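You operate a simulated robot arm through the tools that you are given. There is no shell and no other tool. Be economical: measure what you need, move in short steps, check, and stop when the job is done.

You are at the controls of a simulated two-armed robot. One attempt, no reset.

TASK
Pick up the blue paddle with one hand, pass it to the other hand and put it on the top of the wash bench.

Only the result counts: the job must be done as asked and must still hold three seconds after the hand-in. Knocking over, shifting, dropping, spilling or breaking anything else fails it.

THE ROBOT
Two 7-joint arms with two-finger parallel grippers on one trunk, on a base that drives. Base frame: it is fixed to the floor where the robot stands at the start and does not move with it; the origin is under the middle of the robot, x ahead of it, y to its left, z up. Readings come in mm, rad, newtons and seconds.
The left shoulder is at the start at [20, 113, 1129], the right one opposite. With the tool pointing down near the work surface each hand reaches from about 100 to 520 mm from the robot's upright axis, wherever it stands, measured 20 degrees to its own side. Places, roughly: top of the wash bench [-700, -800, 800]. Payload 1.57 kg a hand.
The tool frame of a hand sits at the grasp point between the pads (the TCP): z along the fingers, y along the line on which they close. The tips reach 30 mm beyond it. The gripper opens to 80 mm. The fingers are 17 mm wide and 12 mm thick; the gripper's body (40 by 82 mm) begins 80 mm behind the TCP.
Orientation is told as [roll, pitch, yaw] about the base's x, y, z axes, in that order, counted from this pose: with the fingers straight down and closing along the base's y, the tool's x points along the base's -x, its y along +y and its z along -z.

THE INTERFACE
- The arms move only by the tool play_rows. It takes "left_steps", "right_steps" or both (then of equal length, played together; a hand with none holds still); each is a list of rows, each an object of numbers (a shift or turn left out is 0, a gripper value left out holds the last): "hand": the finger opening in mm, from 0 to 80; "tx", "ty", "tz": the shift along the base's x, y, z in mm; "wx", "wy", "wz": the turn, a rotation vector about the base's x, y, z in degrees. In form: [{"hand": .., "tx": .., "ty": .., "tz": .., "wx": .., "wy": .., "wz": ..}, ...]. A call has 1 to 10 rows; each row shifts and turns the commanded pose from where the row before left it. Rows are played at 5 a second. More than 50 mm and 0.15 rad between two rows, or a gripper value outside its range, and nothing of the call is played. A pose out of reach is approached as far as the arm can. The call stops where the force on the tool passes 40 N (or 10 N more than at its start, if that is more) or the arm is blocked; 0.2 s more then pass. The fingers move at their own pace (about 45 mm/s each) and stop on an object; they squeeze with about 30 N. The grip force told is the motor's: it shows also when the fingers shut on nothing. Time passes only in rows, and 0.2 s behind the last, so rows that do not move let the fingers close. It gives the time, the measured TCP pose, the force on the tool (base axes), the opening and the grip force at its end, in the units of the frame above (readings bear some noise), with the torque about the TCP (base axes, N m) and any sound that the robot's microphone picked up, and new pictures: "views" is both (left out), scene, wrist or none (wrist: the cameras of the hands that moved).
- Cameras (640 x 400 px; columns grow to the right, rows downward): "scene" is now at [63.7, -73, 1256.1]; the picture's right is [-0.81, -0.59, 0.00], its down [-0.32, 0.44, -0.84] and it looks along [0.50, -0.68, -0.54] (base axes); focal length 214 px, centre (320, 200). "left" rides on the left gripper at [72, 7, -122] in its tool frame; the picture's right is [-0.09, 1.00, 0.00], its down [-0.84, -0.08, -0.54] and it looks along [-0.54, -0.05, 0.84] (tool axes); focal length 238 px, centre (320, 200). "right" rides on the right gripper at [72, -7, -122] in its tool frame; the picture's right is [0.09, 1.00, 0.00], its down [-0.84, 0.08, -0.54] and it looks along [-0.54, 0.05, 0.84] (tool axes); focal length 238 px, centre (320, 200). There is no depth. A picture from a camera that has moved, and an enlarged one, comes with that camera's place and axes in the base frame and with its lens.
- raise_lower(by): slides the trunk up (or, below 0, down) by that many mm; the arms and the scene camera ride with it, the base frame stays. It gives what a move gives, with no picture.
- steer(legs): drives the robot by 1 to 6 legs, each [ahead, left, turn to the left] in mm, mm and rad, along the robot's own axes; the way and the turn of a leg run together, so that a leg with both is an arc; at most 1500 mm and 3.142 rad a leg. The arms and the cameras ride along, it lands a little off, and it stops where it bumps. It gives what a move gives, and a new picture of the scene camera.
- aim_head(pan, tilt): turns the head with the scene camera to pan (to the left, within 1.396 rad either way) and tilt (down, from -0.506 to 1.204), counted from straight ahead of the robot. It gives what a move gives, and a new picture of the scene camera.
- enlarge(camera, box): a new picture of the part [left, top, right, bottom] of that camera's present view, enlarged. The clock stands still meanwhile.
- hand_in(): hands the job in; it is judged then, once.

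Work in short steps. Places have to be worked out from the pictures, the camera data and where the tool is seen: move nearer, look again, correct. Check each grasp and each placing, and mend what went wrong. You have 120 turns and 260 pictures in all, those below and enlarged ones among them. Open the grippers and draw the arms clear of the work before you hand the job in, unless the task says otherwise; then end with one line.

The tools are called after ">>>" as name(argument=value, ...) on one line, values as JSON. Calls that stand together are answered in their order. play_rows: Moves the arms, as the interface text tells. Its arguments: {"type":"object","properties":{"left_steps":{"type":"array"},"right_steps":{"type":"array"},"views":{"type":"string","enum":["both","scene","wrist","none"]}},"required":[]} The other tools are called the same way: raise_lower (by) slides the trunk up or down; steer (legs) drives the base; aim_head (pan, tilt) turns the head that bears the scene camera; enlarge (camera, box) takes an enlarged picture of a part of a camera's view; hand_in () hands the job in.

At the start:

```text
time_s: 0.0
left_ee_pos: [462.5, 0.3, 1084.4]
left_tcp_rot: [-0.001, -0.001, 0.002]
left_force: [0.6, -0.1, 0.0]
left_torque: [0.0, -0.03, 0.02]
left_width: 79.9
left_finger_force: 0.1
right_ee_pos: [392.8, -421.0, 1132.0]
right_tcp_rot: [-0.002, -0.001, -0.001]
right_force: [0.6, -0.5, -0.4]
right_torque: [0.01, 0.03, 0.02]
right_width: 80.4
right_finger_force: 0.1
trunk travel left (down, up): [-183.0, 387.0]
robot x, y, heading: [-0.1, 1.4, -0.0]
head pan, tilt: [-0.942, 0.569]
```

scene: 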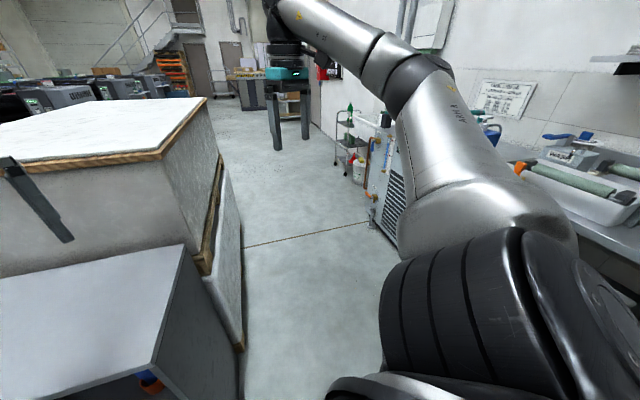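
right: 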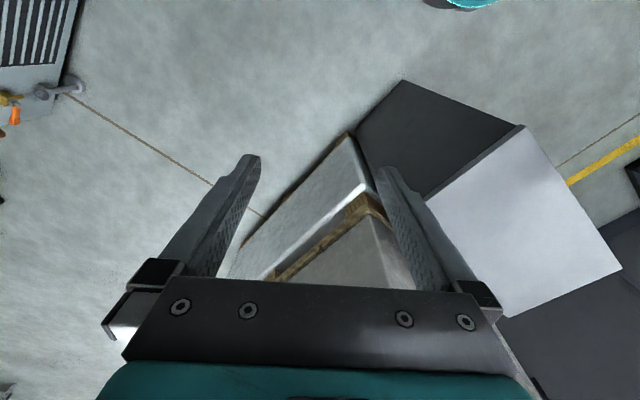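
left: 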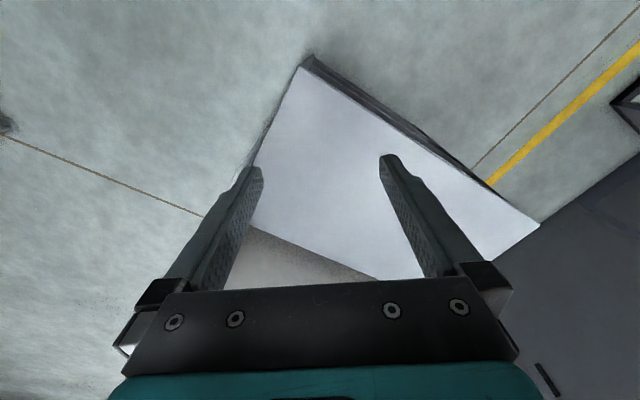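

The scene shows boxes at left and a bench at right; I can't yet identify the paddle. I turn the head to look around.

>>> aim_head(pan=-0.1, tilt=0.75)

>>> aim_head(pan=-1.39, tilt=0.6)

>>> aim_head(pan=0.9, tilt=0.6)

```text
time_s: 1.2
left_ee_pos: [463.1, -0.3, 1085.4]
left_tcp_rot: [-0.001, 0.0, 0.001]
left_force: [-0.3, -0.6, 0.1]
left_torque: [-0.02, -0.02, 0.0]
left_width: 80.1
left_finger_force: 0.1
right_ee_pos: [392.3, -421.4, 1132.5]
right_tcp_rot: [-0.002, -0.003, -0.003]
right_force: [-0.2, 0.4, 0.4]
right_torque: [-0.02, -0.02, 0.01]
right_width: 79.9
right_finger_force: 0.1
trunk travel left (down, up): [-183.0, 387.0]
robot x, y, heading: [-2.6, -0.7, 0.004]
head pan, tilt: [-0.099, 0.75]
camera scene: at [93.7, -9.1, 1240.4], right [-0.1, -0.99, 0.0], down [-0.68, 0.07, -0.73], along [0.73, -0.07, -0.68], focal length 214 px, centre (320, 200)
```

scene: 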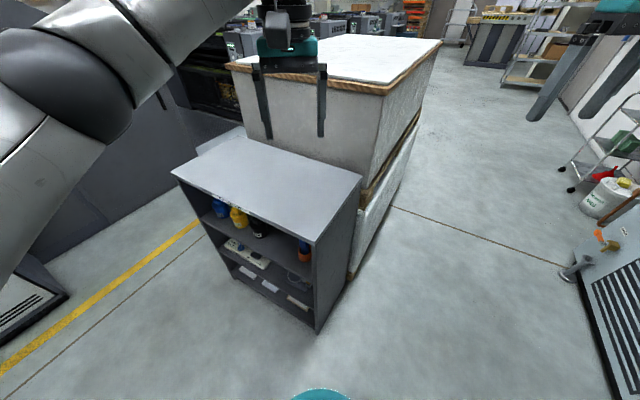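

```text
time_s: 2.6
left_ee_pos: [461.4, 0.4, 1086.1]
left_tcp_rot: [-0.001, 0.0, 0.0]
left_force: [0.1, 0.4, 0.3]
left_torque: [-0.03, -0.02, 0.03]
left_width: 80.2
left_finger_force: 0.1
right_ee_pos: [392.4, -422.1, 1132.2]
right_tcp_rot: [-0.003, -0.002, -0.005]
right_force: [0.1, 0.2, -0.8]
right_torque: [0.0, 0.01, 0.01]
right_width: 79.9
right_finger_force: 0.0
trunk travel left (down, up): [-183.0, 387.0]
robot x, y, heading: [1.3, 0.7, 0.003]
head pan, tilt: [-1.389, 0.6]
camera scene: at [27.2, -87.7, 1253.3], right [-0.98, -0.18, 0.0], down [-0.1, 0.56, -0.83], along [0.15, -0.81, -0.56], focal length 214 px, centre (320, 200)
```

scene: 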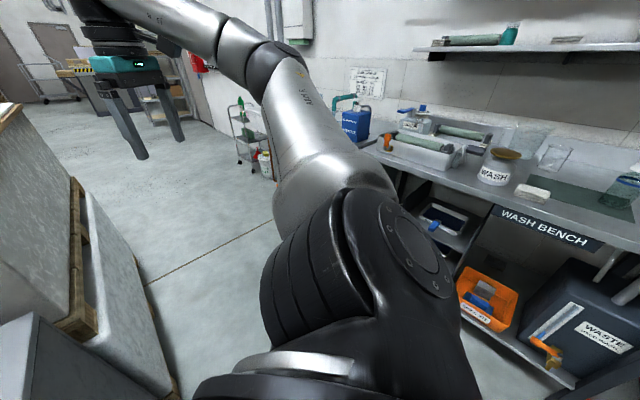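

```text
time_s: 4.8
left_ee_pos: [461.6, -0.1, 1085.1]
left_tcp_rot: [0.001, 0.0, 0.0]
left_force: [0.5, 0.7, -0.2]
left_torque: [0.01, 0.0, 0.01]
left_width: 79.8
left_finger_force: 0.1
right_ee_pos: [392.3, -421.1, 1130.8]
right_tcp_rot: [-0.002, -0.001, -0.002]
right_force: [0.4, -0.5, 0.5]
right_torque: [-0.01, 0.01, 0.01]
right_width: 80.1
right_finger_force: 0.0
trunk travel left (down, up): [-183.0, 387.0]
robot x, y, heading: [-0.8, 2.7, 0.003]
head pan, tilt: [0.901, 0.6]
camera scene: at [66.1, 68.4, 1253.3], right [0.78, -0.62, 0.0], down [-0.35, -0.44, -0.83], along [0.51, 0.65, -0.56], focal length 214 px, centre (320, 200)
```

scene: 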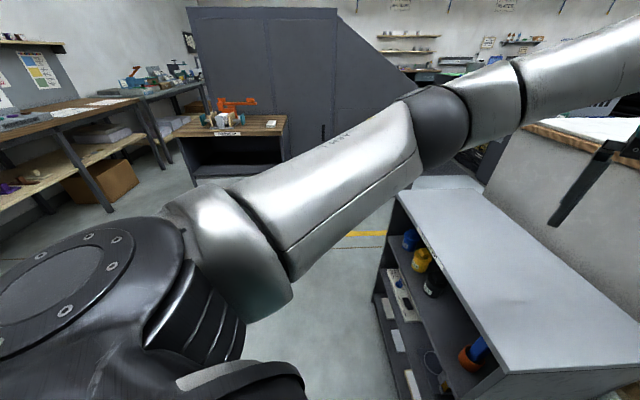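

Blue things appear on the far left benches and in bins; I enlarge the left part and look further left.

>>> enlarge(camera="scene", box=[0, 20, 300, 208])

>>> aim_head(pan=1.39, tilt=0.45)

>>> aim_head(pan=-1.39, tilt=0.45)

>>> enlarge(camera="scene", box=[320, 80, 640, 280])

```text
2.13 times, centred on (150, 114) of scene
camera zoom: at [66.1, 68.4, 1253.3], right [0.78, -0.62, 0.0], down [-0.35, -0.44, -0.83], along [0.51, 0.65, -0.56], focal length 456 px, centre (682, 383)
```

zoom: 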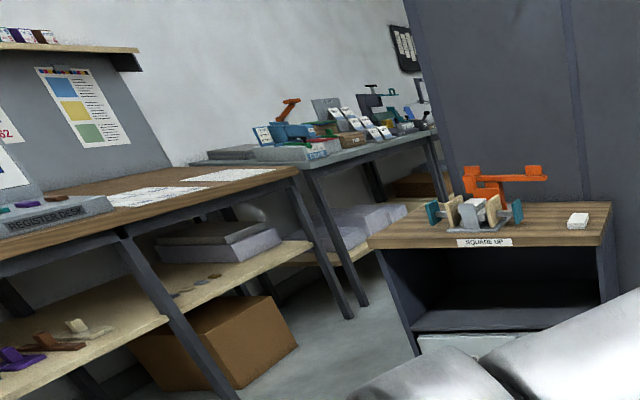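

```text
time_s: 5.7
left_ee_pos: [462.8, -1.1, 1085.1]
left_tcp_rot: [-0.002, 0.0, 0.0]
left_force: [-0.9, -0.9, -0.4]
left_torque: [-0.02, -0.02, 0.03]
left_width: 80.0
left_finger_force: 0.1
right_ee_pos: [393.2, -420.8, 1131.9]
right_tcp_rot: [-0.002, -0.001, -0.005]
right_force: [1.1, -0.6, -0.3]
right_torque: [0.02, 0.01, -0.01]
right_width: 80.2
right_finger_force: 0.0
trunk travel left (down, up): [-183.0, 387.0]
robot x, y, heading: [-1.2, -1.3, 0.003]
head pan, tilt: [1.389, 0.45]
camera scene: at [27.9, 89.6, 1266.8], right [0.98, -0.18, 0.0], down [-0.08, -0.43, -0.9], along [0.16, 0.89, -0.44], focal length 214 px, centre (320, 200)
```

scene: 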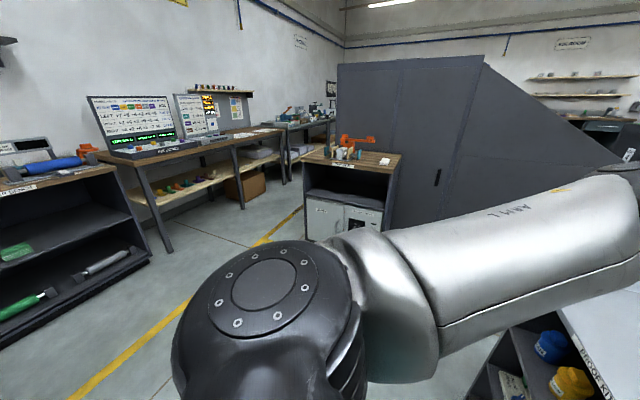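

```text
time_s: 8.1
left_ee_pos: [462.0, -0.1, 1084.6]
left_tcp_rot: [0.001, 0.0, -0.001]
left_force: [-0.4, 0.3, 0.4]
left_torque: [-0.02, 0.0, 0.0]
left_width: 79.8
left_finger_force: 0.0
right_ee_pos: [392.4, -421.0, 1130.7]
right_tcp_rot: [-0.001, -0.002, -0.003]
right_force: [0.1, -0.4, -0.2]
right_torque: [0.01, 0.02, 0.02]
right_width: 79.7
right_finger_force: 0.1
trunk travel left (down, up): [-183.0, 387.0]
robot x, y, heading: [-1.3, 2.5, 0.003]
head pan, tilt: [-1.389, 0.45]
camera scene: at [27.8, -91.2, 1266.9], right [-0.98, -0.18, 0.0], down [-0.08, 0.43, -0.9], along [0.16, -0.89, -0.44], focal length 214 px, centre (320, 200)
```

scene: 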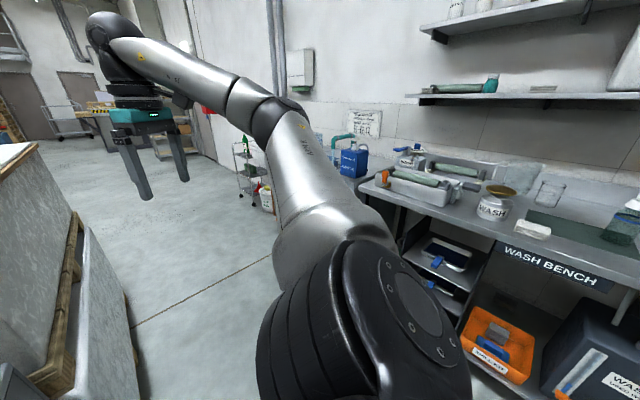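

```text
2.00 times, centred on (480, 180) of scene
camera zoom: at [27.8, -91.2, 1266.9], right [-0.98, -0.18, 0.0], down [-0.08, 0.43, -0.9], along [0.16, -0.89, -0.44], focal length 429 px, centre (0, 240)
```

zoom: 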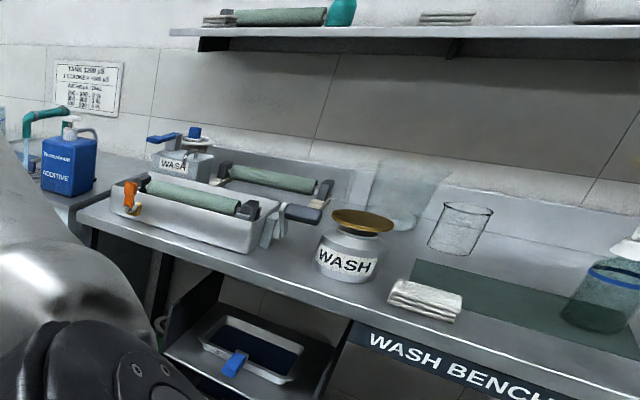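

The left bench shelf holds several coloured objects and the far-left table a blue thing; I zoom on those.

>>> aim_head(pan=1.39, tilt=0.45)

>>> enlarge(camera="scene", box=[130, 80, 290, 230])

>>> enlarge(camera="scene", box=[0, 120, 160, 320])

>>> enlarge(camera="scene", box=[260, 80, 420, 200])

```text
time_s: 10.6
left_ee_pos: [463.3, -0.6, 1085.2]
left_tcp_rot: [0.0, 0.0, 0.001]
left_force: [-0.2, 0.5, 0.6]
left_torque: [-0.02, -0.02, -0.01]
left_width: 80.0
left_finger_force: 0.1
right_ee_pos: [391.9, -420.6, 1132.5]
right_tcp_rot: [-0.002, -0.001, -0.001]
right_force: [-0.6, 0.1, -0.4]
right_torque: [-0.04, -0.01, -0.01]
right_width: 80.1
right_finger_force: 0.1
trunk travel left (down, up): [-183.0, 387.0]
robot x, y, heading: [0.1, 2.6, -0.0]
head pan, tilt: [1.389, 0.45]
camera scene: at [27.8, 89.6, 1266.9], right [0.98, -0.18, 0.0], down [-0.08, -0.43, -0.9], along [0.16, 0.89, -0.44], focal length 214 px, centre (320, 200)
```

scene: 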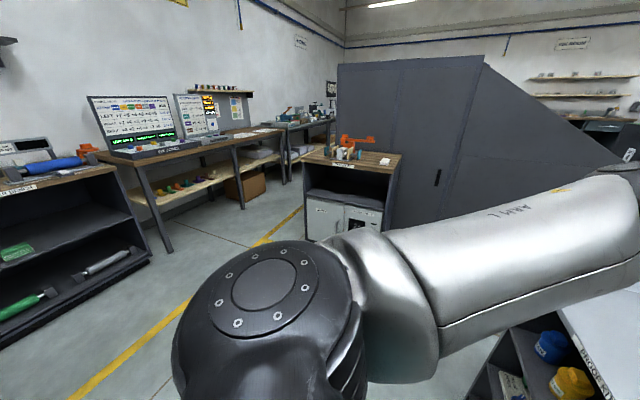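

```text
2.67 times, centred on (210, 155) of scene
camera zoom: at [27.8, 89.6, 1266.9], right [0.98, -0.18, 0.0], down [-0.08, -0.43, -0.9], along [0.16, 0.89, -0.44], focal length 572 px, centre (613, 320)
```

zoom: 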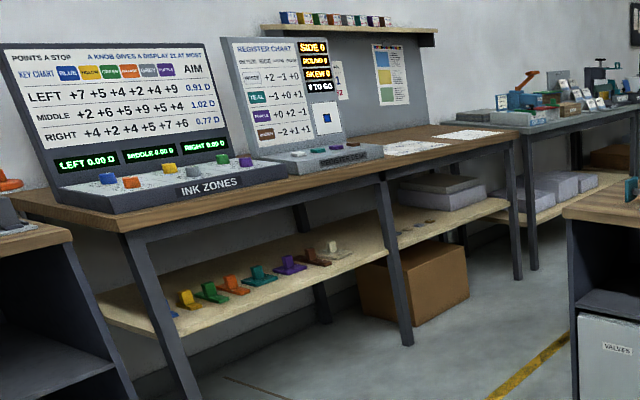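

```text
2.00 times, centred on (80, 220) of scene
camera zoom: at [27.8, 89.6, 1266.9], right [0.98, -0.18, 0.0], down [-0.08, -0.43, -0.9], along [0.16, 0.89, -0.44], focal length 429 px, centre (800, 160)
```

zoom: 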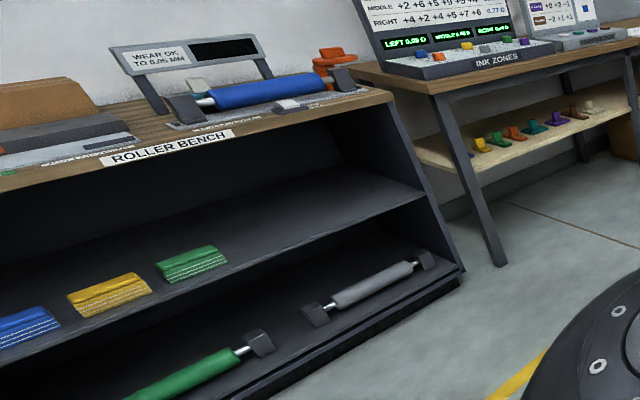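

```text
3.33 times, centred on (340, 140) of scene
camera zoom: at [27.8, 89.6, 1266.9], right [0.98, -0.18, 0.0], down [-0.08, -0.43, -0.9], along [0.16, 0.89, -0.44], focal length 715 px, centre (253, 400)
```

zoom: 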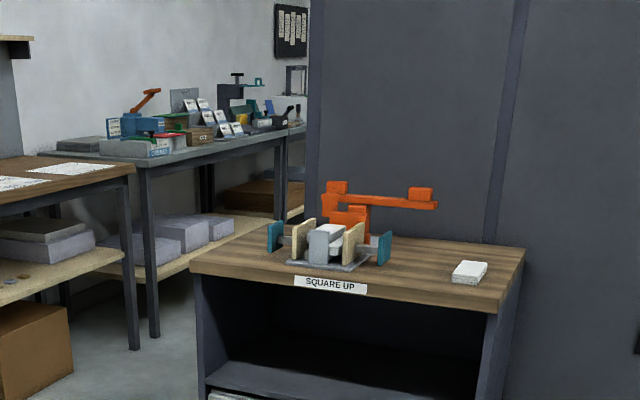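

No obvious paddle yet. I look closer at the lower level of the wash bench and the shelf in front.

>>> aim_head(pan=-1.39, tilt=0.7)

>>> enlarge(camera="scene", box=[370, 90, 640, 260])

>>> enlarge(camera="scene", box=[400, 180, 640, 380])

>>> aim_head(pan=0.3, tilt=0.8)

>>> enlarge(camera="scene", box=[200, 100, 520, 300])

```text
time_s: 13.0
left_ee_pos: [463.4, 1.1, 1085.1]
left_tcp_rot: [-0.001, 0.001, -0.001]
left_force: [0.1, 0.2, -0.2]
left_torque: [-0.01, 0.04, -0.01]
left_width: 79.9
left_finger_force: 0.2
right_ee_pos: [392.8, -421.3, 1131.9]
right_tcp_rot: [-0.001, -0.003, -0.004]
right_force: [0.3, 0.0, -0.2]
right_torque: [0.01, 0.0, -0.01]
right_width: 79.7
right_finger_force: 0.0
trunk travel left (down, up): [-183.0, 387.0]
robot x, y, heading: [-3.7, -1.4, 0.003]
head pan, tilt: [-1.389, 0.7]
camera scene: at [26.6, -84.3, 1244.7], right [-0.98, -0.18, 0.0], down [-0.12, 0.63, -0.76], along [0.14, -0.75, -0.64], focal length 214 px, centre (320, 200)
```

scene: 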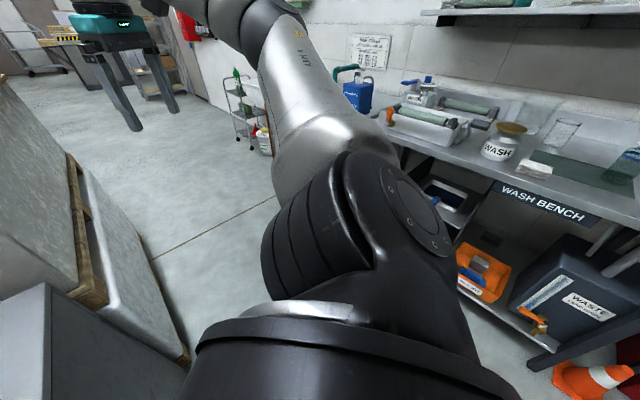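

```text
2.35 times, centred on (505, 175) of scene
camera zoom: at [26.6, -84.3, 1244.7], right [-0.98, -0.18, 0.0], down [-0.12, 0.63, -0.76], along [0.14, -0.75, -0.64], focal length 505 px, centre (-115, 259)
```

zoom: 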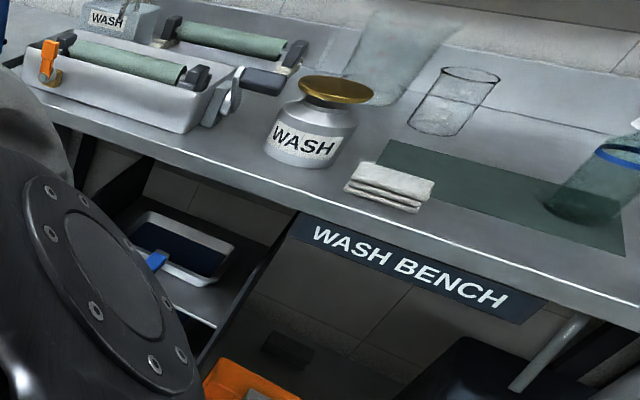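

```text
2.00 times, centred on (520, 280) of scene
camera zoom: at [26.6, -84.3, 1244.7], right [-0.98, -0.18, 0.0], down [-0.12, 0.63, -0.76], along [0.14, -0.75, -0.64], focal length 429 px, centre (-80, 40)
```

zoom: 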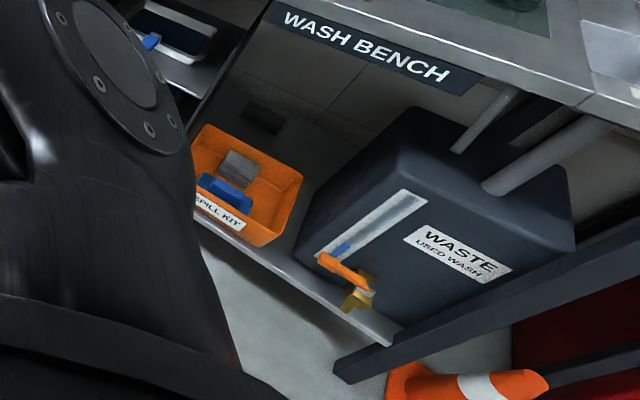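

```text
time_s: 14.8
left_ee_pos: [462.2, -0.1, 1085.2]
left_tcp_rot: [-0.001, 0.0, 0.001]
left_force: [-0.5, -0.4, 0.3]
left_torque: [-0.01, 0.01, 0.01]
left_width: 80.2
left_finger_force: 0.0
right_ee_pos: [391.6, -420.4, 1131.7]
right_tcp_rot: [0.0, -0.001, -0.001]
right_force: [-0.6, -0.8, 0.1]
right_torque: [-0.03, 0.01, 0.0]
right_width: 80.0
right_finger_force: 0.0
trunk travel left (down, up): [-183.0, 387.0]
robot x, y, heading: [0.1, -0.7, -0.002]
head pan, tilt: [0.3, 0.799]
camera scene: at [88.3, 23.0, 1236.4], right [0.3, -0.96, 0.0], down [-0.69, -0.21, -0.7], along [0.67, 0.21, -0.72], focal length 214 px, centre (320, 200)
```

scene: 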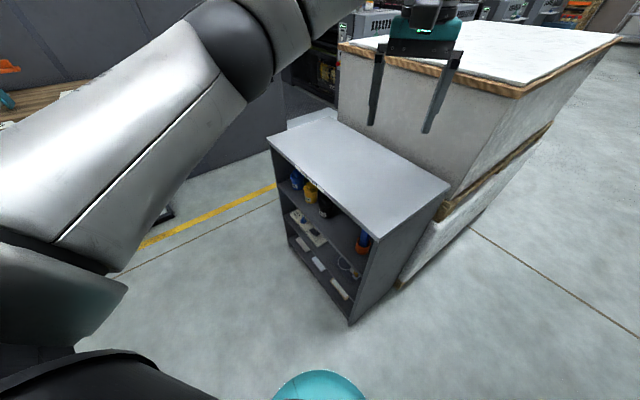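

```text
2.00 times, centred on (360, 200) of scene
camera zoom: at [88.3, 23.0, 1236.4], right [0.3, -0.96, 0.0], down [-0.69, -0.21, -0.7], along [0.67, 0.21, -0.72], focal length 429 px, centre (240, 200)
```

zoom: 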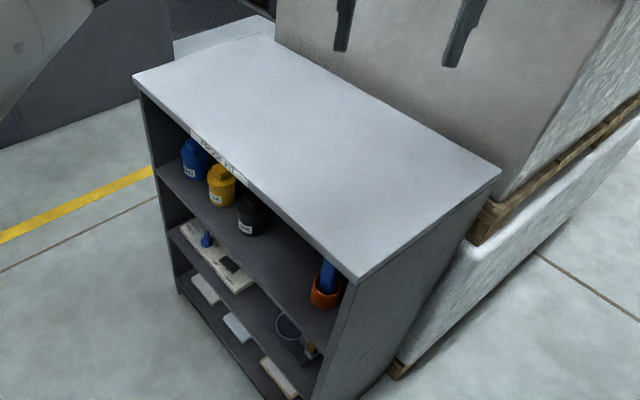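

No paddle visible in front or to the left; the area behind the robot is unseen. I turn right on the spot by 1.4 rad and look.

>>> steer(legs=[[0, 0, -1.4]])

>>> aim_head(pan=-0.6, tilt=0.6)

>>> aim_head(pan=-1.39, tilt=0.5)

```text
time_s: 18.6
left_ee_pos: [83.2, -456.0, 1085.1]
left_tcp_rot: [0.0, 0.0, -1.39]
left_force: [0.1, 0.9, 0.9]
left_torque: [0.0, 0.03, -0.02]
left_width: 80.1
left_finger_force: 0.1
right_ee_pos: [-344.4, -461.8, 1132.2]
right_tcp_rot: [-0.001, -0.002, -1.393]
right_force: [-0.2, -0.2, -0.9]
right_torque: [0.05, -0.01, 0.02]
right_width: 80.2
right_finger_force: 0.0
trunk travel left (down, up): [-183.0, 387.0]
robot x, y, heading: [5.6, 1.2, -1.391]
head pan, tilt: [0.3, 0.799]
camera scene: at [40.3, -82.1, 1236.4], right [-0.89, -0.46, 0.0], down [-0.33, 0.64, -0.7], along [0.32, -0.62, -0.72], focal length 214 px, centre (320, 200)
```

scene: 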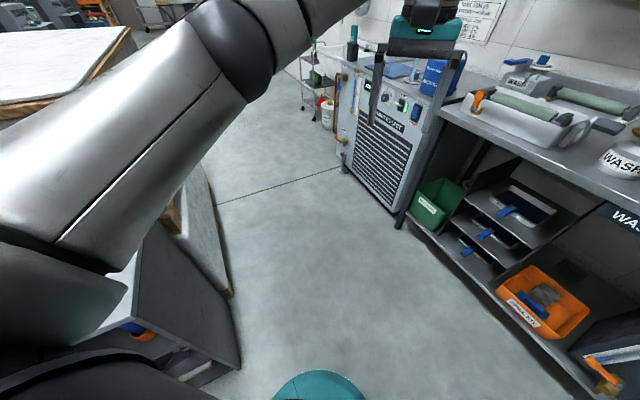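

```text
time_s: 19.8
left_ee_pos: [83.9, -454.8, 1085.1]
left_tcp_rot: [-0.002, 0.0, -1.388]
left_force: [1.2, 0.3, 0.2]
left_torque: [0.01, -0.02, 0.03]
left_width: 80.2
left_finger_force: 0.0
right_ee_pos: [-342.7, -461.2, 1132.0]
right_tcp_rot: [-0.003, -0.002, -1.394]
right_force: [0.0, -0.7, 0.1]
right_torque: [-0.04, -0.02, -0.02]
right_width: 80.0
right_finger_force: 0.1
trunk travel left (down, up): [-183.0, 387.0]
robot x, y, heading: [3.8, -0.8, -1.39]
head pan, tilt: [-0.6, 0.6]
camera scene: at [-32.9, -91.4, 1253.3], right [-0.91, 0.41, 0.0], down [0.23, 0.52, -0.82], along [-0.34, -0.75, -0.57], focal length 214 px, centre (320, 200)
```

scene: 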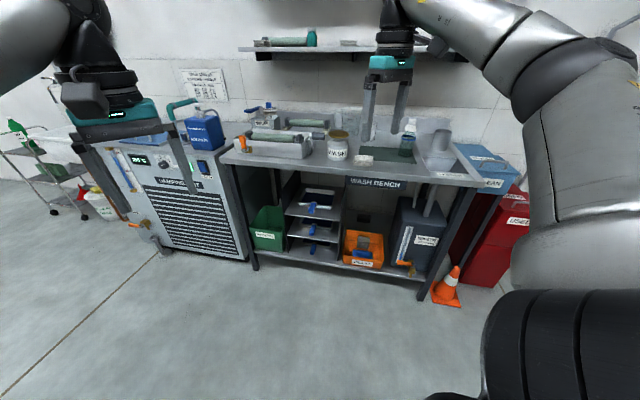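

```text
time_s: 20.9
left_ee_pos: [83.7, -455.9, 1085.5]
left_tcp_rot: [0.0, -0.001, -1.39]
left_force: [0.8, 0.0, 0.3]
left_torque: [-0.01, 0.03, -0.02]
left_width: 80.1
left_finger_force: 0.0
right_ee_pos: [-343.8, -461.9, 1131.3]
right_tcp_rot: [-0.003, -0.002, -1.394]
right_force: [0.2, 0.4, -0.3]
right_torque: [0.02, -0.01, 0.01]
right_width: 79.8
right_finger_force: 0.1
trunk travel left (down, up): [-183.0, 387.0]
robot x, y, heading: [-1.0, 2.3, -1.39]
head pan, tilt: [-1.389, 0.499]
camera scene: at [-82.0, -43.0, 1262.4], right [-0.36, 0.93, 0.0], down [0.45, 0.17, -0.88], along [-0.82, -0.31, -0.48], focal length 214 px, centre (320, 200)
```

scene: 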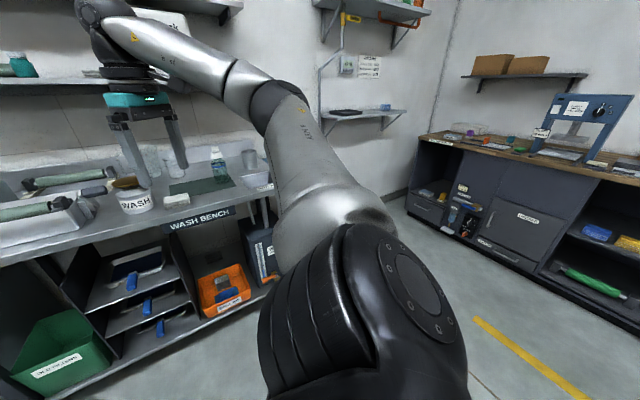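

More of the room is visible; I enlarge the wall shelf and the right-hand bench, then turn further to see the rear.

>>> enlarge(camera="scene", box=[320, 80, 480, 180])

>>> enlarge(camera="scene", box=[400, 90, 640, 300])

>>> steer(legs=[[0, 0, -0.8]])

```text
4.00 times, centred on (400, 130) of scene
camera zoom: at [-82.0, -43.0, 1262.4], right [-0.36, 0.93, 0.0], down [0.45, 0.17, -0.88], along [-0.82, -0.31, -0.48], focal length 858 px, centre (0, 480)
```

zoom: 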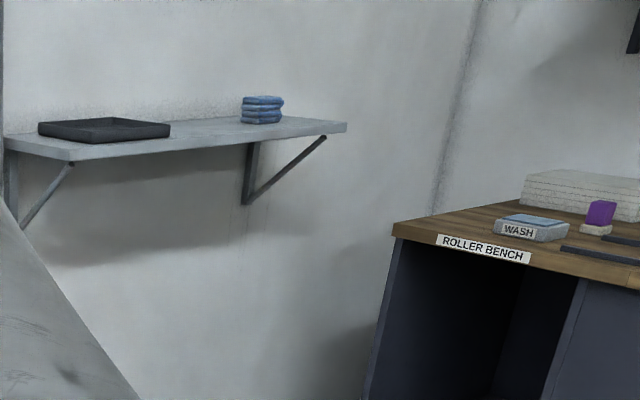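

```text
1.90 times, centred on (520, 195) of scene
camera zoom: at [-82.0, -43.0, 1262.4], right [-0.36, 0.93, 0.0], down [0.45, 0.17, -0.88], along [-0.82, -0.31, -0.48], focal length 408 px, centre (-61, 210)
```

zoom: 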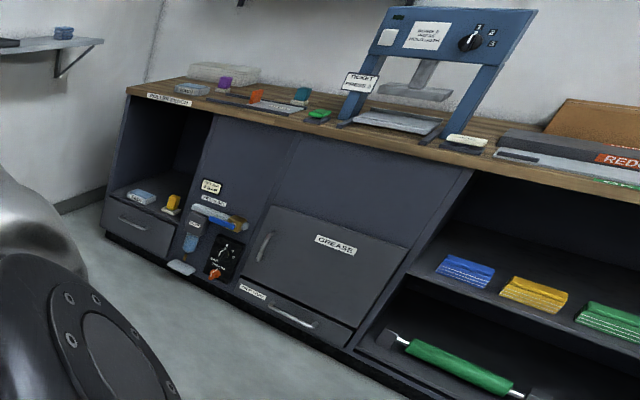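

```text
time_s: 23.4
left_ee_pos: [-262.8, -380.2, 1085.1]
left_tcp_rot: [0.0, 0.0, -2.173]
left_force: [0.5, 0.7, 0.9]
left_torque: [0.02, 0.0, -0.04]
left_width: 80.1
left_finger_force: 0.1
right_ee_pos: [-569.0, -85.5, 1132.2]
right_tcp_rot: [-0.001, 0.0, -2.178]
right_force: [0.4, 0.2, -0.9]
right_torque: [-0.03, 0.0, -0.01]
right_width: 80.0
right_finger_force: 0.1
trunk travel left (down, up): [-183.0, 387.0]
robot x, y, heading: [1.3, 2.2, -2.169]
head pan, tilt: [-1.389, 0.499]
camera scene: at [-87.6, 28.3, 1262.4], right [0.41, 0.91, 0.0], down [0.44, -0.2, -0.88], along [-0.8, 0.36, -0.48], focal length 214 px, centre (320, 200)
```

scene: 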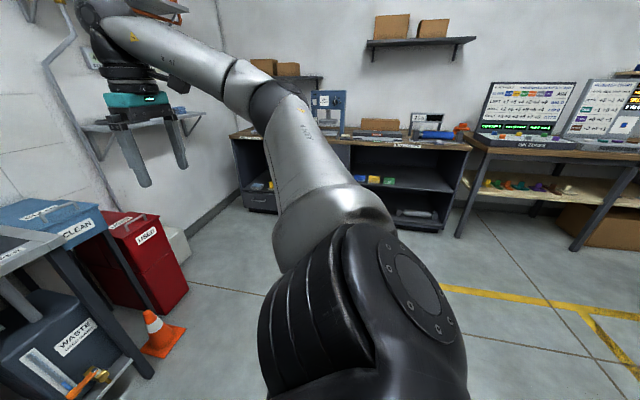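

I still need candidates near the dampening unit top and the wash bench. I look back toward those with zooms.

>>> aim_head(pan=0.9, tilt=0.5)

>>> aim_head(pan=0.2, tilt=0.6)

```text
time_s: 25.5
left_ee_pos: [-262.4, -379.6, 1085.6]
left_tcp_rot: [-0.001, 0.0, -2.172]
left_force: [-0.9, -0.1, 0.3]
left_torque: [-0.02, 0.01, 0.0]
left_width: 80.0
left_finger_force: 0.0
right_ee_pos: [-568.7, -83.9, 1132.7]
right_tcp_rot: [-0.001, -0.001, -2.177]
right_force: [-0.4, 1.1, 0.1]
right_torque: [0.0, -0.01, -0.02]
right_width: 80.1
right_finger_force: 0.0
trunk travel left (down, up): [-183.0, 387.0]
robot x, y, heading: [0.2, -1.6, -2.173]
head pan, tilt: [0.901, 0.499]
camera scene: at [22.1, -96.0, 1262.4], right [-0.96, -0.29, 0.0], down [-0.14, 0.46, -0.88], along [0.26, -0.84, -0.48], focal length 214 px, centre (320, 200)
```

scene: 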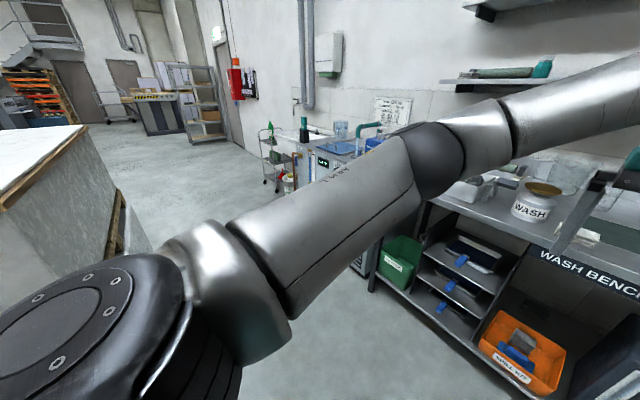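

```text
time_s: 26.6
left_ee_pos: [-262.3, -381.2, 1085.7]
left_tcp_rot: [-0.001, 0.001, -2.171]
left_force: [-0.5, 0.6, 0.5]
left_torque: [-0.02, 0.01, 0.0]
left_width: 79.8
left_finger_force: 0.2
right_ee_pos: [-569.5, -83.9, 1132.4]
right_tcp_rot: [-0.002, -0.002, -2.176]
right_force: [0.4, -0.7, 0.2]
right_torque: [0.05, 0.0, -0.04]
right_width: 80.1
right_finger_force: 0.0
trunk travel left (down, up): [-183.0, 387.0]
robot x, y, heading: [-1.1, -2.1, -2.175]
head pan, tilt: [0.201, 0.6]
camera scene: at [-39.0, -90.4, 1253.3], right [-0.92, 0.39, 0.0], down [0.22, 0.52, -0.83], along [-0.32, -0.76, -0.56], focal length 214 px, centre (320, 200)
```

scene: 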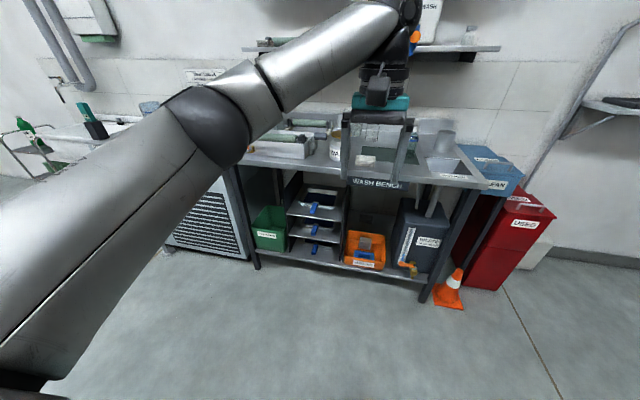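

I turn back toward the dampening unit and zoom on its top and the bench's left part.

>>> steer(legs=[[0, 0, 0.85]])

>>> aim_head(pan=-0.2, tilt=0.6)

>>> enlarge(camera="scene", box=[160, 90, 400, 240])

>>> enlarge(camera="scene", box=[320, 90, 560, 240])

```text
time_s: 29.2
left_ee_pos: [117.1, -448.3, 1084.6]
left_tcp_rot: [0.001, -0.003, -1.316]
left_force: [-0.4, 0.9, 0.5]
left_torque: [0.05, 0.01, 0.01]
left_width: 80.0
left_finger_force: 0.1
right_ee_pos: [-308.2, -485.5, 1132.4]
right_tcp_rot: [-0.001, -0.001, -1.318]
right_force: [0.2, 0.6, 0.4]
right_torque: [0.02, -0.01, 0.0]
right_width: 80.0
right_finger_force: 0.1
trunk travel left (down, up): [-183.0, 387.0]
robot x, y, heading: [1.4, -1.1, -1.319]
head pan, tilt: [0.201, 0.6]
camera scene: at [42.7, -89.9, 1253.3], right [-0.9, -0.44, 0.0], down [-0.25, 0.51, -0.83], along [0.36, -0.74, -0.56], focal length 214 px, centre (320, 200)
```

scene: 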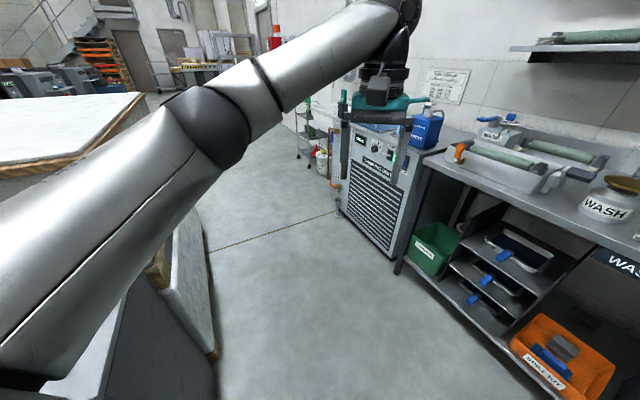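

```text
time_s: 30.1
left_ee_pos: [116.3, -447.5, 1085.4]
left_tcp_rot: [0.0, 0.0, -1.315]
left_force: [0.3, -0.2, 1.3]
left_torque: [-0.01, 0.0, 0.0]
left_width: 79.9
left_finger_force: 0.0
right_ee_pos: [-309.5, -486.0, 1131.4]
right_tcp_rot: [-0.001, -0.001, -1.32]
right_force: [0.6, 0.0, 0.2]
right_torque: [-0.04, 0.0, -0.01]
right_width: 79.9
right_finger_force: 0.1
trunk travel left (down, up): [-183.0, 387.0]
robot x, y, heading: [-1.4, 2.1, -1.319]
head pan, tilt: [-0.201, 0.6]
camera scene: at [8.6, -98.7, 1253.3], right [-1.0, -0.05, 0.0], down [-0.03, 0.56, -0.83], along [0.05, -0.82, -0.56], focal length 214 px, centre (320, 200)
```

scene: 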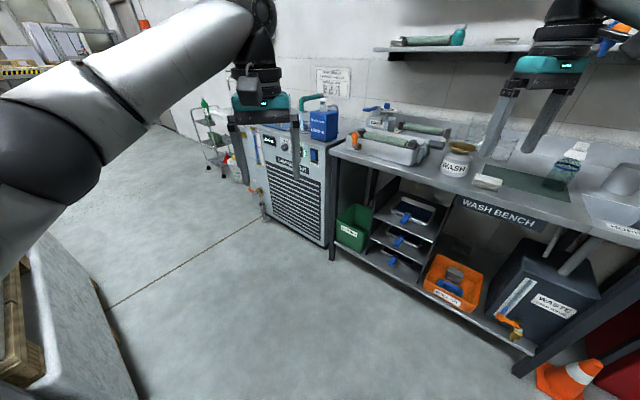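

```text
2.67 times, centred on (280, 165) of scene
camera zoom: at [8.6, -98.7, 1253.3], right [-1.0, -0.05, 0.0], down [-0.03, 0.56, -0.83], along [0.05, -0.82, -0.56], focal length 572 px, centre (427, 293)
```

zoom: 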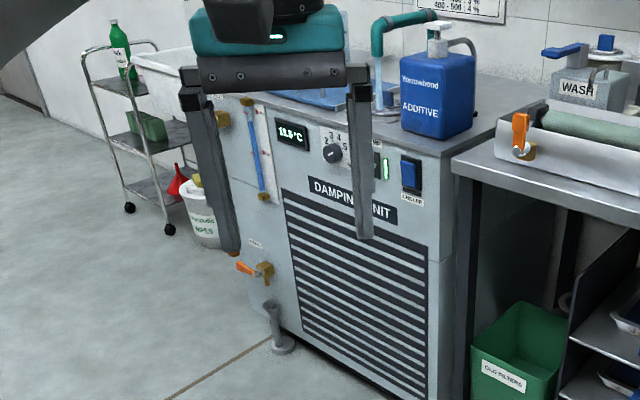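

```text
2.67 times, centred on (440, 165) of scene
camera zoom: at [8.6, -98.7, 1253.3], right [-1.0, -0.05, 0.0], down [-0.03, 0.56, -0.83], along [0.05, -0.82, -0.56], focal length 572 px, centre (0, 293)
```

zoom: 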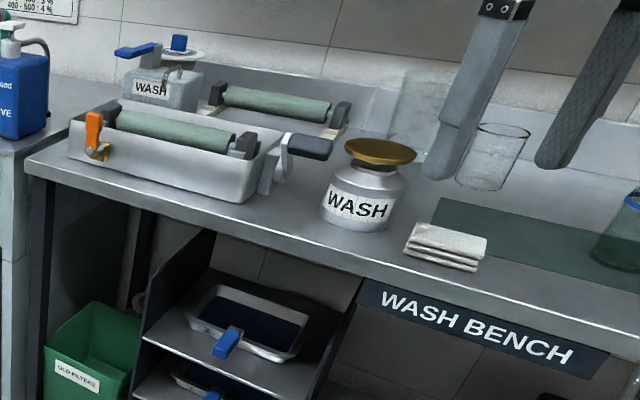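

On the shelf above the bench (right, near (615,30)) something blue/orange appears. I look up there.

>>> aim_head(pan=-0.5, tilt=0.1)

>>> enlarge(camera="scene", box=[120, 60, 400, 260])

>>> enlarge(camera="scene", box=[360, 60, 640, 260])

```text
time_s: 31.0
left_ee_pos: [116.6, -446.0, 1085.5]
left_tcp_rot: [0.001, 0.0, -1.317]
left_force: [-0.2, -0.1, -0.5]
left_torque: [0.03, 0.01, 0.02]
left_width: 79.9
left_finger_force: 0.1
right_ee_pos: [-308.7, -486.7, 1131.2]
right_tcp_rot: [-0.002, -0.001, -1.318]
right_force: [0.4, 0.3, -1.0]
right_torque: [0.01, 0.0, 0.0]
right_width: 79.9
right_finger_force: 0.1
trunk travel left (down, up): [-183.0, 387.0]
robot x, y, heading: [-2.9, -0.2, -1.317]
head pan, tilt: [-0.499, 0.099]
camera scene: at [-18.5, -99.8, 1299.4], right [-0.97, 0.24, 0.0], down [0.02, 0.1, -0.99], along [-0.24, -0.97, -0.1], focal length 214 px, centre (320, 200)
```

scene: 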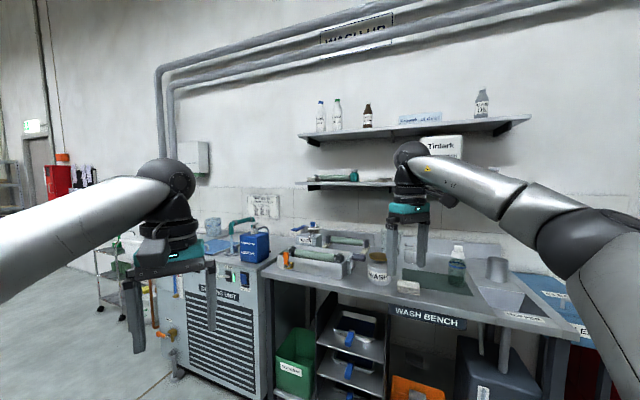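

```text
2.00 times, centred on (260, 160) of scene
camera zoom: at [-18.5, -99.8, 1299.4], right [-0.97, 0.24, 0.0], down [0.02, 0.1, -0.99], along [-0.24, -0.97, -0.1], focal length 429 px, centre (440, 280)
```

zoom: 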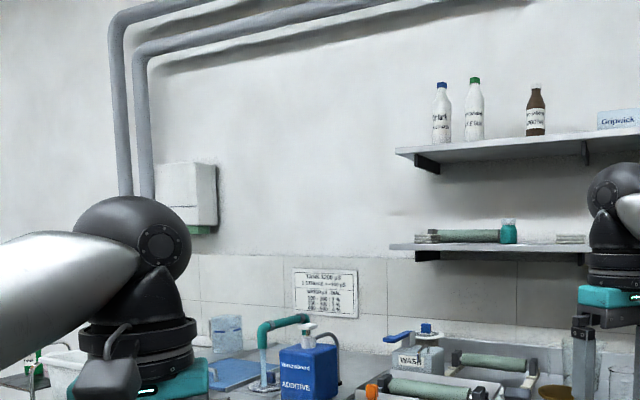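

```text
2.00 times, centred on (500, 160) of scene
camera zoom: at [-18.5, -99.8, 1299.4], right [-0.97, 0.24, 0.0], down [0.02, 0.1, -0.99], along [-0.24, -0.97, -0.1], focal length 429 px, centre (-40, 280)
```

zoom: 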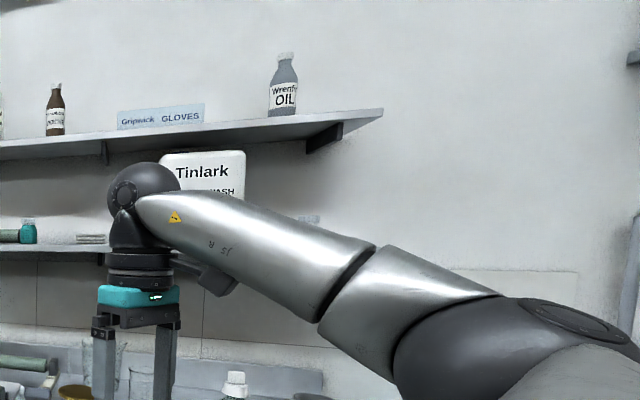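

Nothing paddle-like here. I turn toward the left benches to inspect them, as those hold many small tools.

>>> steer(legs=[[0, 0, 2.6]])

>>> aim_head(pan=0.0, tilt=0.3)

>>> enlarge(camera="scene", box=[200, 80, 440, 230])

```text
time_s: 37.5
left_ee_pos: [143.8, 438.9, 1085.1]
left_tcp_rot: [0.001, 0.0, 1.255]
left_force: [-0.8, -0.7, 0.2]
left_torque: [-0.02, 0.0, -0.04]
left_width: 79.9
left_finger_force: 0.2
right_ee_pos: [520.9, 242.9, 1131.7]
right_tcp_rot: [-0.002, -0.003, 1.254]
right_force: [-0.1, -0.2, 1.1]
right_torque: [0.03, 0.01, 0.0]
right_width: 80.0
right_finger_force: 0.0
trunk travel left (down, up): [-183.0, 387.0]
robot x, y, heading: [5.7, 1.8, 1.262]
head pan, tilt: [-0.499, 0.099]
camera scene: at [71.2, 71.9, 1299.5], right [0.69, -0.73, 0.0], down [-0.07, -0.07, -1.0], along [0.72, 0.68, -0.1], focal length 214 px, centre (320, 200)
```

scene: 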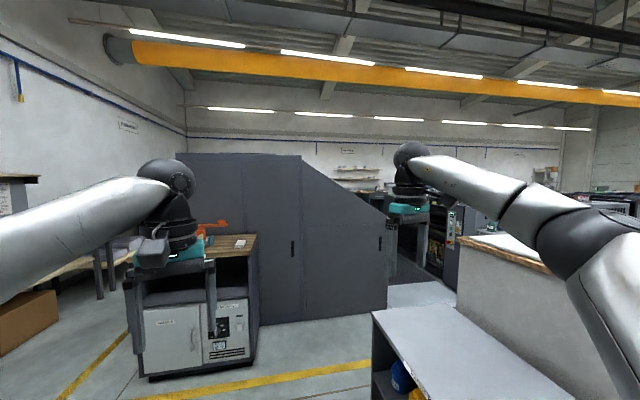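

```text
time_s: 38.4
left_ee_pos: [142.8, 440.7, 1084.2]
left_tcp_rot: [0.0, 0.0, 1.255]
left_force: [-0.2, -0.1, -0.4]
left_torque: [0.01, 0.0, 0.0]
left_width: 80.1
left_finger_force: 0.0
right_ee_pos: [522.9, 241.8, 1130.7]
right_tcp_rot: [-0.003, -0.001, 1.255]
right_force: [-0.1, -0.4, 0.1]
right_torque: [-0.04, -0.01, -0.01]
right_width: 80.2
right_finger_force: 0.0
trunk travel left (down, up): [-183.0, 387.0]
robot x, y, heading: [-4.0, 0.9, 1.255]
head pan, tilt: [0.0, 0.3]
camera scene: at [33.4, 97.4, 1280.8], right [0.95, -0.31, 0.0], down [-0.09, -0.28, -0.96], along [0.3, 0.91, -0.3], focal length 214 px, centre (320, 200)
```

scene: 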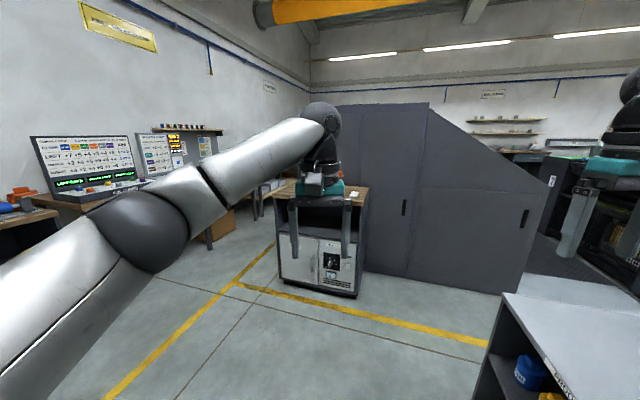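

```text
2.67 times, centred on (320, 155) of scene
camera zoom: at [33.4, 97.4, 1280.8], right [0.95, -0.31, 0.0], down [-0.09, -0.28, -0.96], along [0.3, 0.91, -0.3], focal length 572 px, centre (320, 320)
```

zoom: 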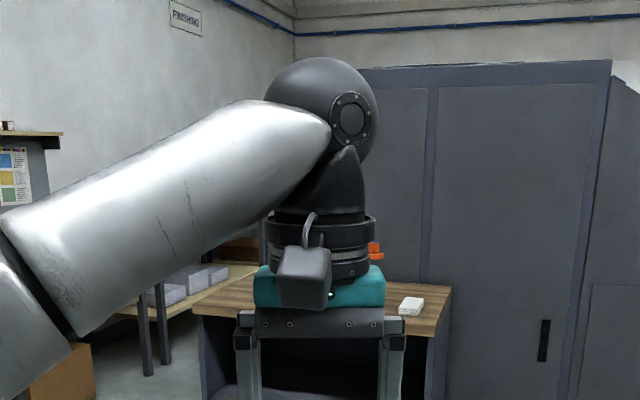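

The ink-zones shelf holds coloured L-shaped pieces, including a partly hidden blue one. I drive closer to inspect.

>>> steer(legs=[[0, 0, 0.6], [800, 0, 0]])

>>> aim_head(pan=0.1, tilt=0.55)

>>> enlarge(camera="scene", box=[200, 120, 440, 270])

>>> aim_head(pan=0.9, tilt=0.55)

>>> aim_head(pan=-0.6, tilt=0.55)

```text
time_s: 44.3
left_ee_pos: [-339.6, 1212.4, 1085.2]
left_tcp_rot: [0.001, 0.0, 1.836]
left_force: [-0.2, 0.3, -1.0]
left_torque: [-0.01, -0.01, 0.03]
left_width: 80.2
left_finger_force: 0.1
right_ee_pos: [85.9, 1255.4, 1131.6]
right_tcp_rot: [-0.002, -0.001, 1.836]
right_force: [0.4, 0.2, 0.2]
right_torque: [-0.02, 0.0, -0.02]
right_width: 79.8
right_finger_force: 0.1
trunk travel left (down, up): [-183.0, 387.0]
robot x, y, heading: [-215.4, 764.3, 1.834]
head pan, tilt: [0.0, 0.3]
camera scene: at [-242.8, 865.3, 1280.8], right [0.96, 0.26, 0.0], down [0.08, -0.29, -0.96], along [-0.25, 0.92, -0.3], focal length 214 px, centre (320, 200)
```

scene: 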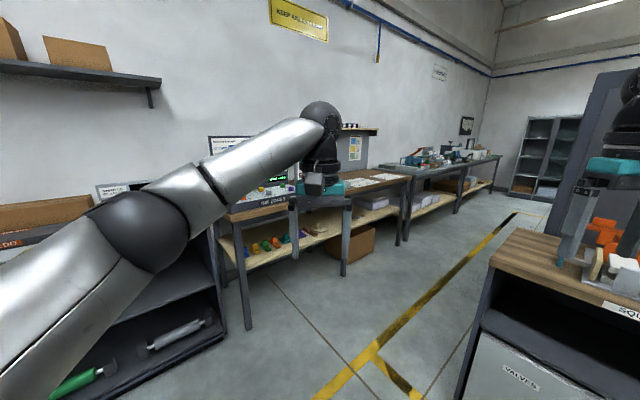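

```text
time_s: 45.1
left_ee_pos: [-339.4, 1212.3, 1085.3]
left_tcp_rot: [-0.001, 0.001, 1.838]
left_force: [0.5, 0.5, 0.6]
left_torque: [0.02, -0.01, -0.02]
left_width: 80.0
left_finger_force: 0.0
right_ee_pos: [86.6, 1256.1, 1131.7]
right_tcp_rot: [-0.002, -0.001, 1.837]
right_force: [0.1, 0.6, -0.5]
right_torque: [-0.02, -0.03, -0.01]
right_width: 79.9
right_finger_force: 0.0
trunk travel left (down, up): [-183.0, 387.0]
robot x, y, heading: [-217.8, 771.1, 1.835]
head pan, tilt: [0.099, 0.55]
camera scene: at [-250.3, 858.8, 1257.9], right [0.93, 0.36, 0.0], down [0.19, -0.49, -0.85], along [-0.31, 0.8, -0.52], focal length 214 px, centre (320, 200)
```

scene: 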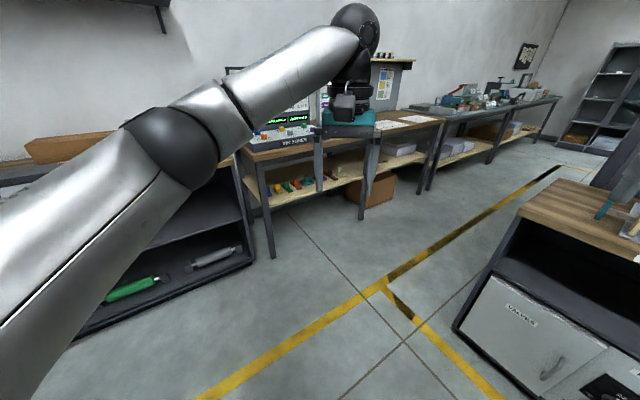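

```text
2.67 times, centred on (320, 195) of scene
camera zoom: at [-250.3, 858.8, 1257.9], right [0.93, 0.36, 0.0], down [0.19, -0.49, -0.85], along [-0.31, 0.8, -0.52], focal length 572 px, centre (320, 213)
```

zoom: 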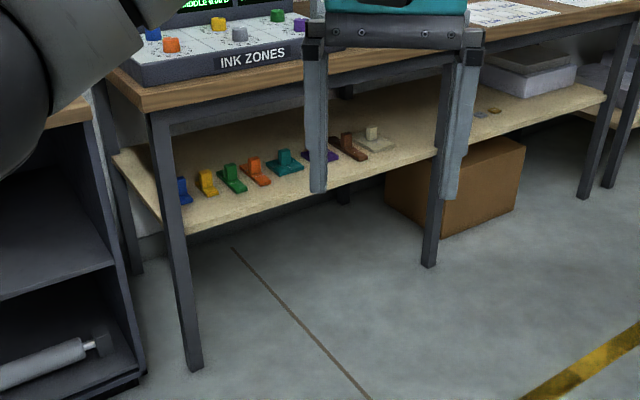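

```text
time_s: 46.2
left_ee_pos: [-338.9, 1212.2, 1084.9]
left_tcp_rot: [0.001, 0.0, 1.839]
left_force: [-0.1, -0.6, 0.0]
left_torque: [-0.02, -0.01, -0.02]
left_width: 80.0
left_finger_force: 0.1
right_ee_pos: [86.4, 1255.9, 1132.2]
right_tcp_rot: [-0.002, -0.003, 1.837]
right_force: [-0.4, -0.2, 1.0]
right_torque: [-0.01, 0.01, 0.01]
right_width: 80.1
right_finger_force: 0.0
trunk travel left (down, up): [-183.0, 387.0]
robot x, y, heading: [-218.4, 768.0, 1.839]
head pan, tilt: [0.901, 0.55]
camera scene: at [-300.7, 810.3, 1257.8], right [0.39, 0.92, 0.0], down [0.48, -0.21, -0.85], along [-0.78, 0.34, -0.52], focal length 214 px, centre (320, 200)
```

scene: 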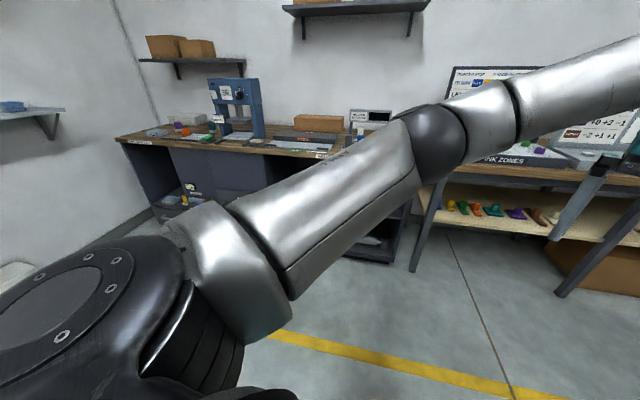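

```text
time_s: 47.8
left_ee_pos: [-339.3, 1211.6, 1084.8]
left_tcp_rot: [-0.001, 0.0, 1.84]
left_force: [-0.1, 0.6, 0.8]
left_torque: [-0.05, -0.02, -0.03]
left_width: 79.8
left_finger_force: 0.1
right_ee_pos: [85.7, 1255.7, 1132.5]
right_tcp_rot: [0.0, 0.0, 1.835]
right_force: [0.6, -0.2, 0.2]
right_torque: [0.0, -0.01, -0.01]
right_width: 80.1
right_finger_force: 0.1
trunk travel left (down, up): [-183.0, 387.0]
robot x, y, heading: [-218.7, 766.9, 1.836]
head pan, tilt: [-0.6, 0.55]
camera scene: at [-188.8, 859.9, 1257.8], right [0.95, -0.33, 0.0], down [-0.17, -0.49, -0.85], along [0.28, 0.81, -0.52], focal length 214 px, centre (320, 200)
```

scene: 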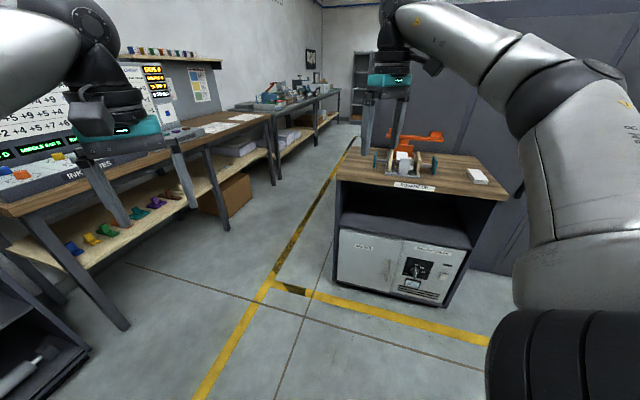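

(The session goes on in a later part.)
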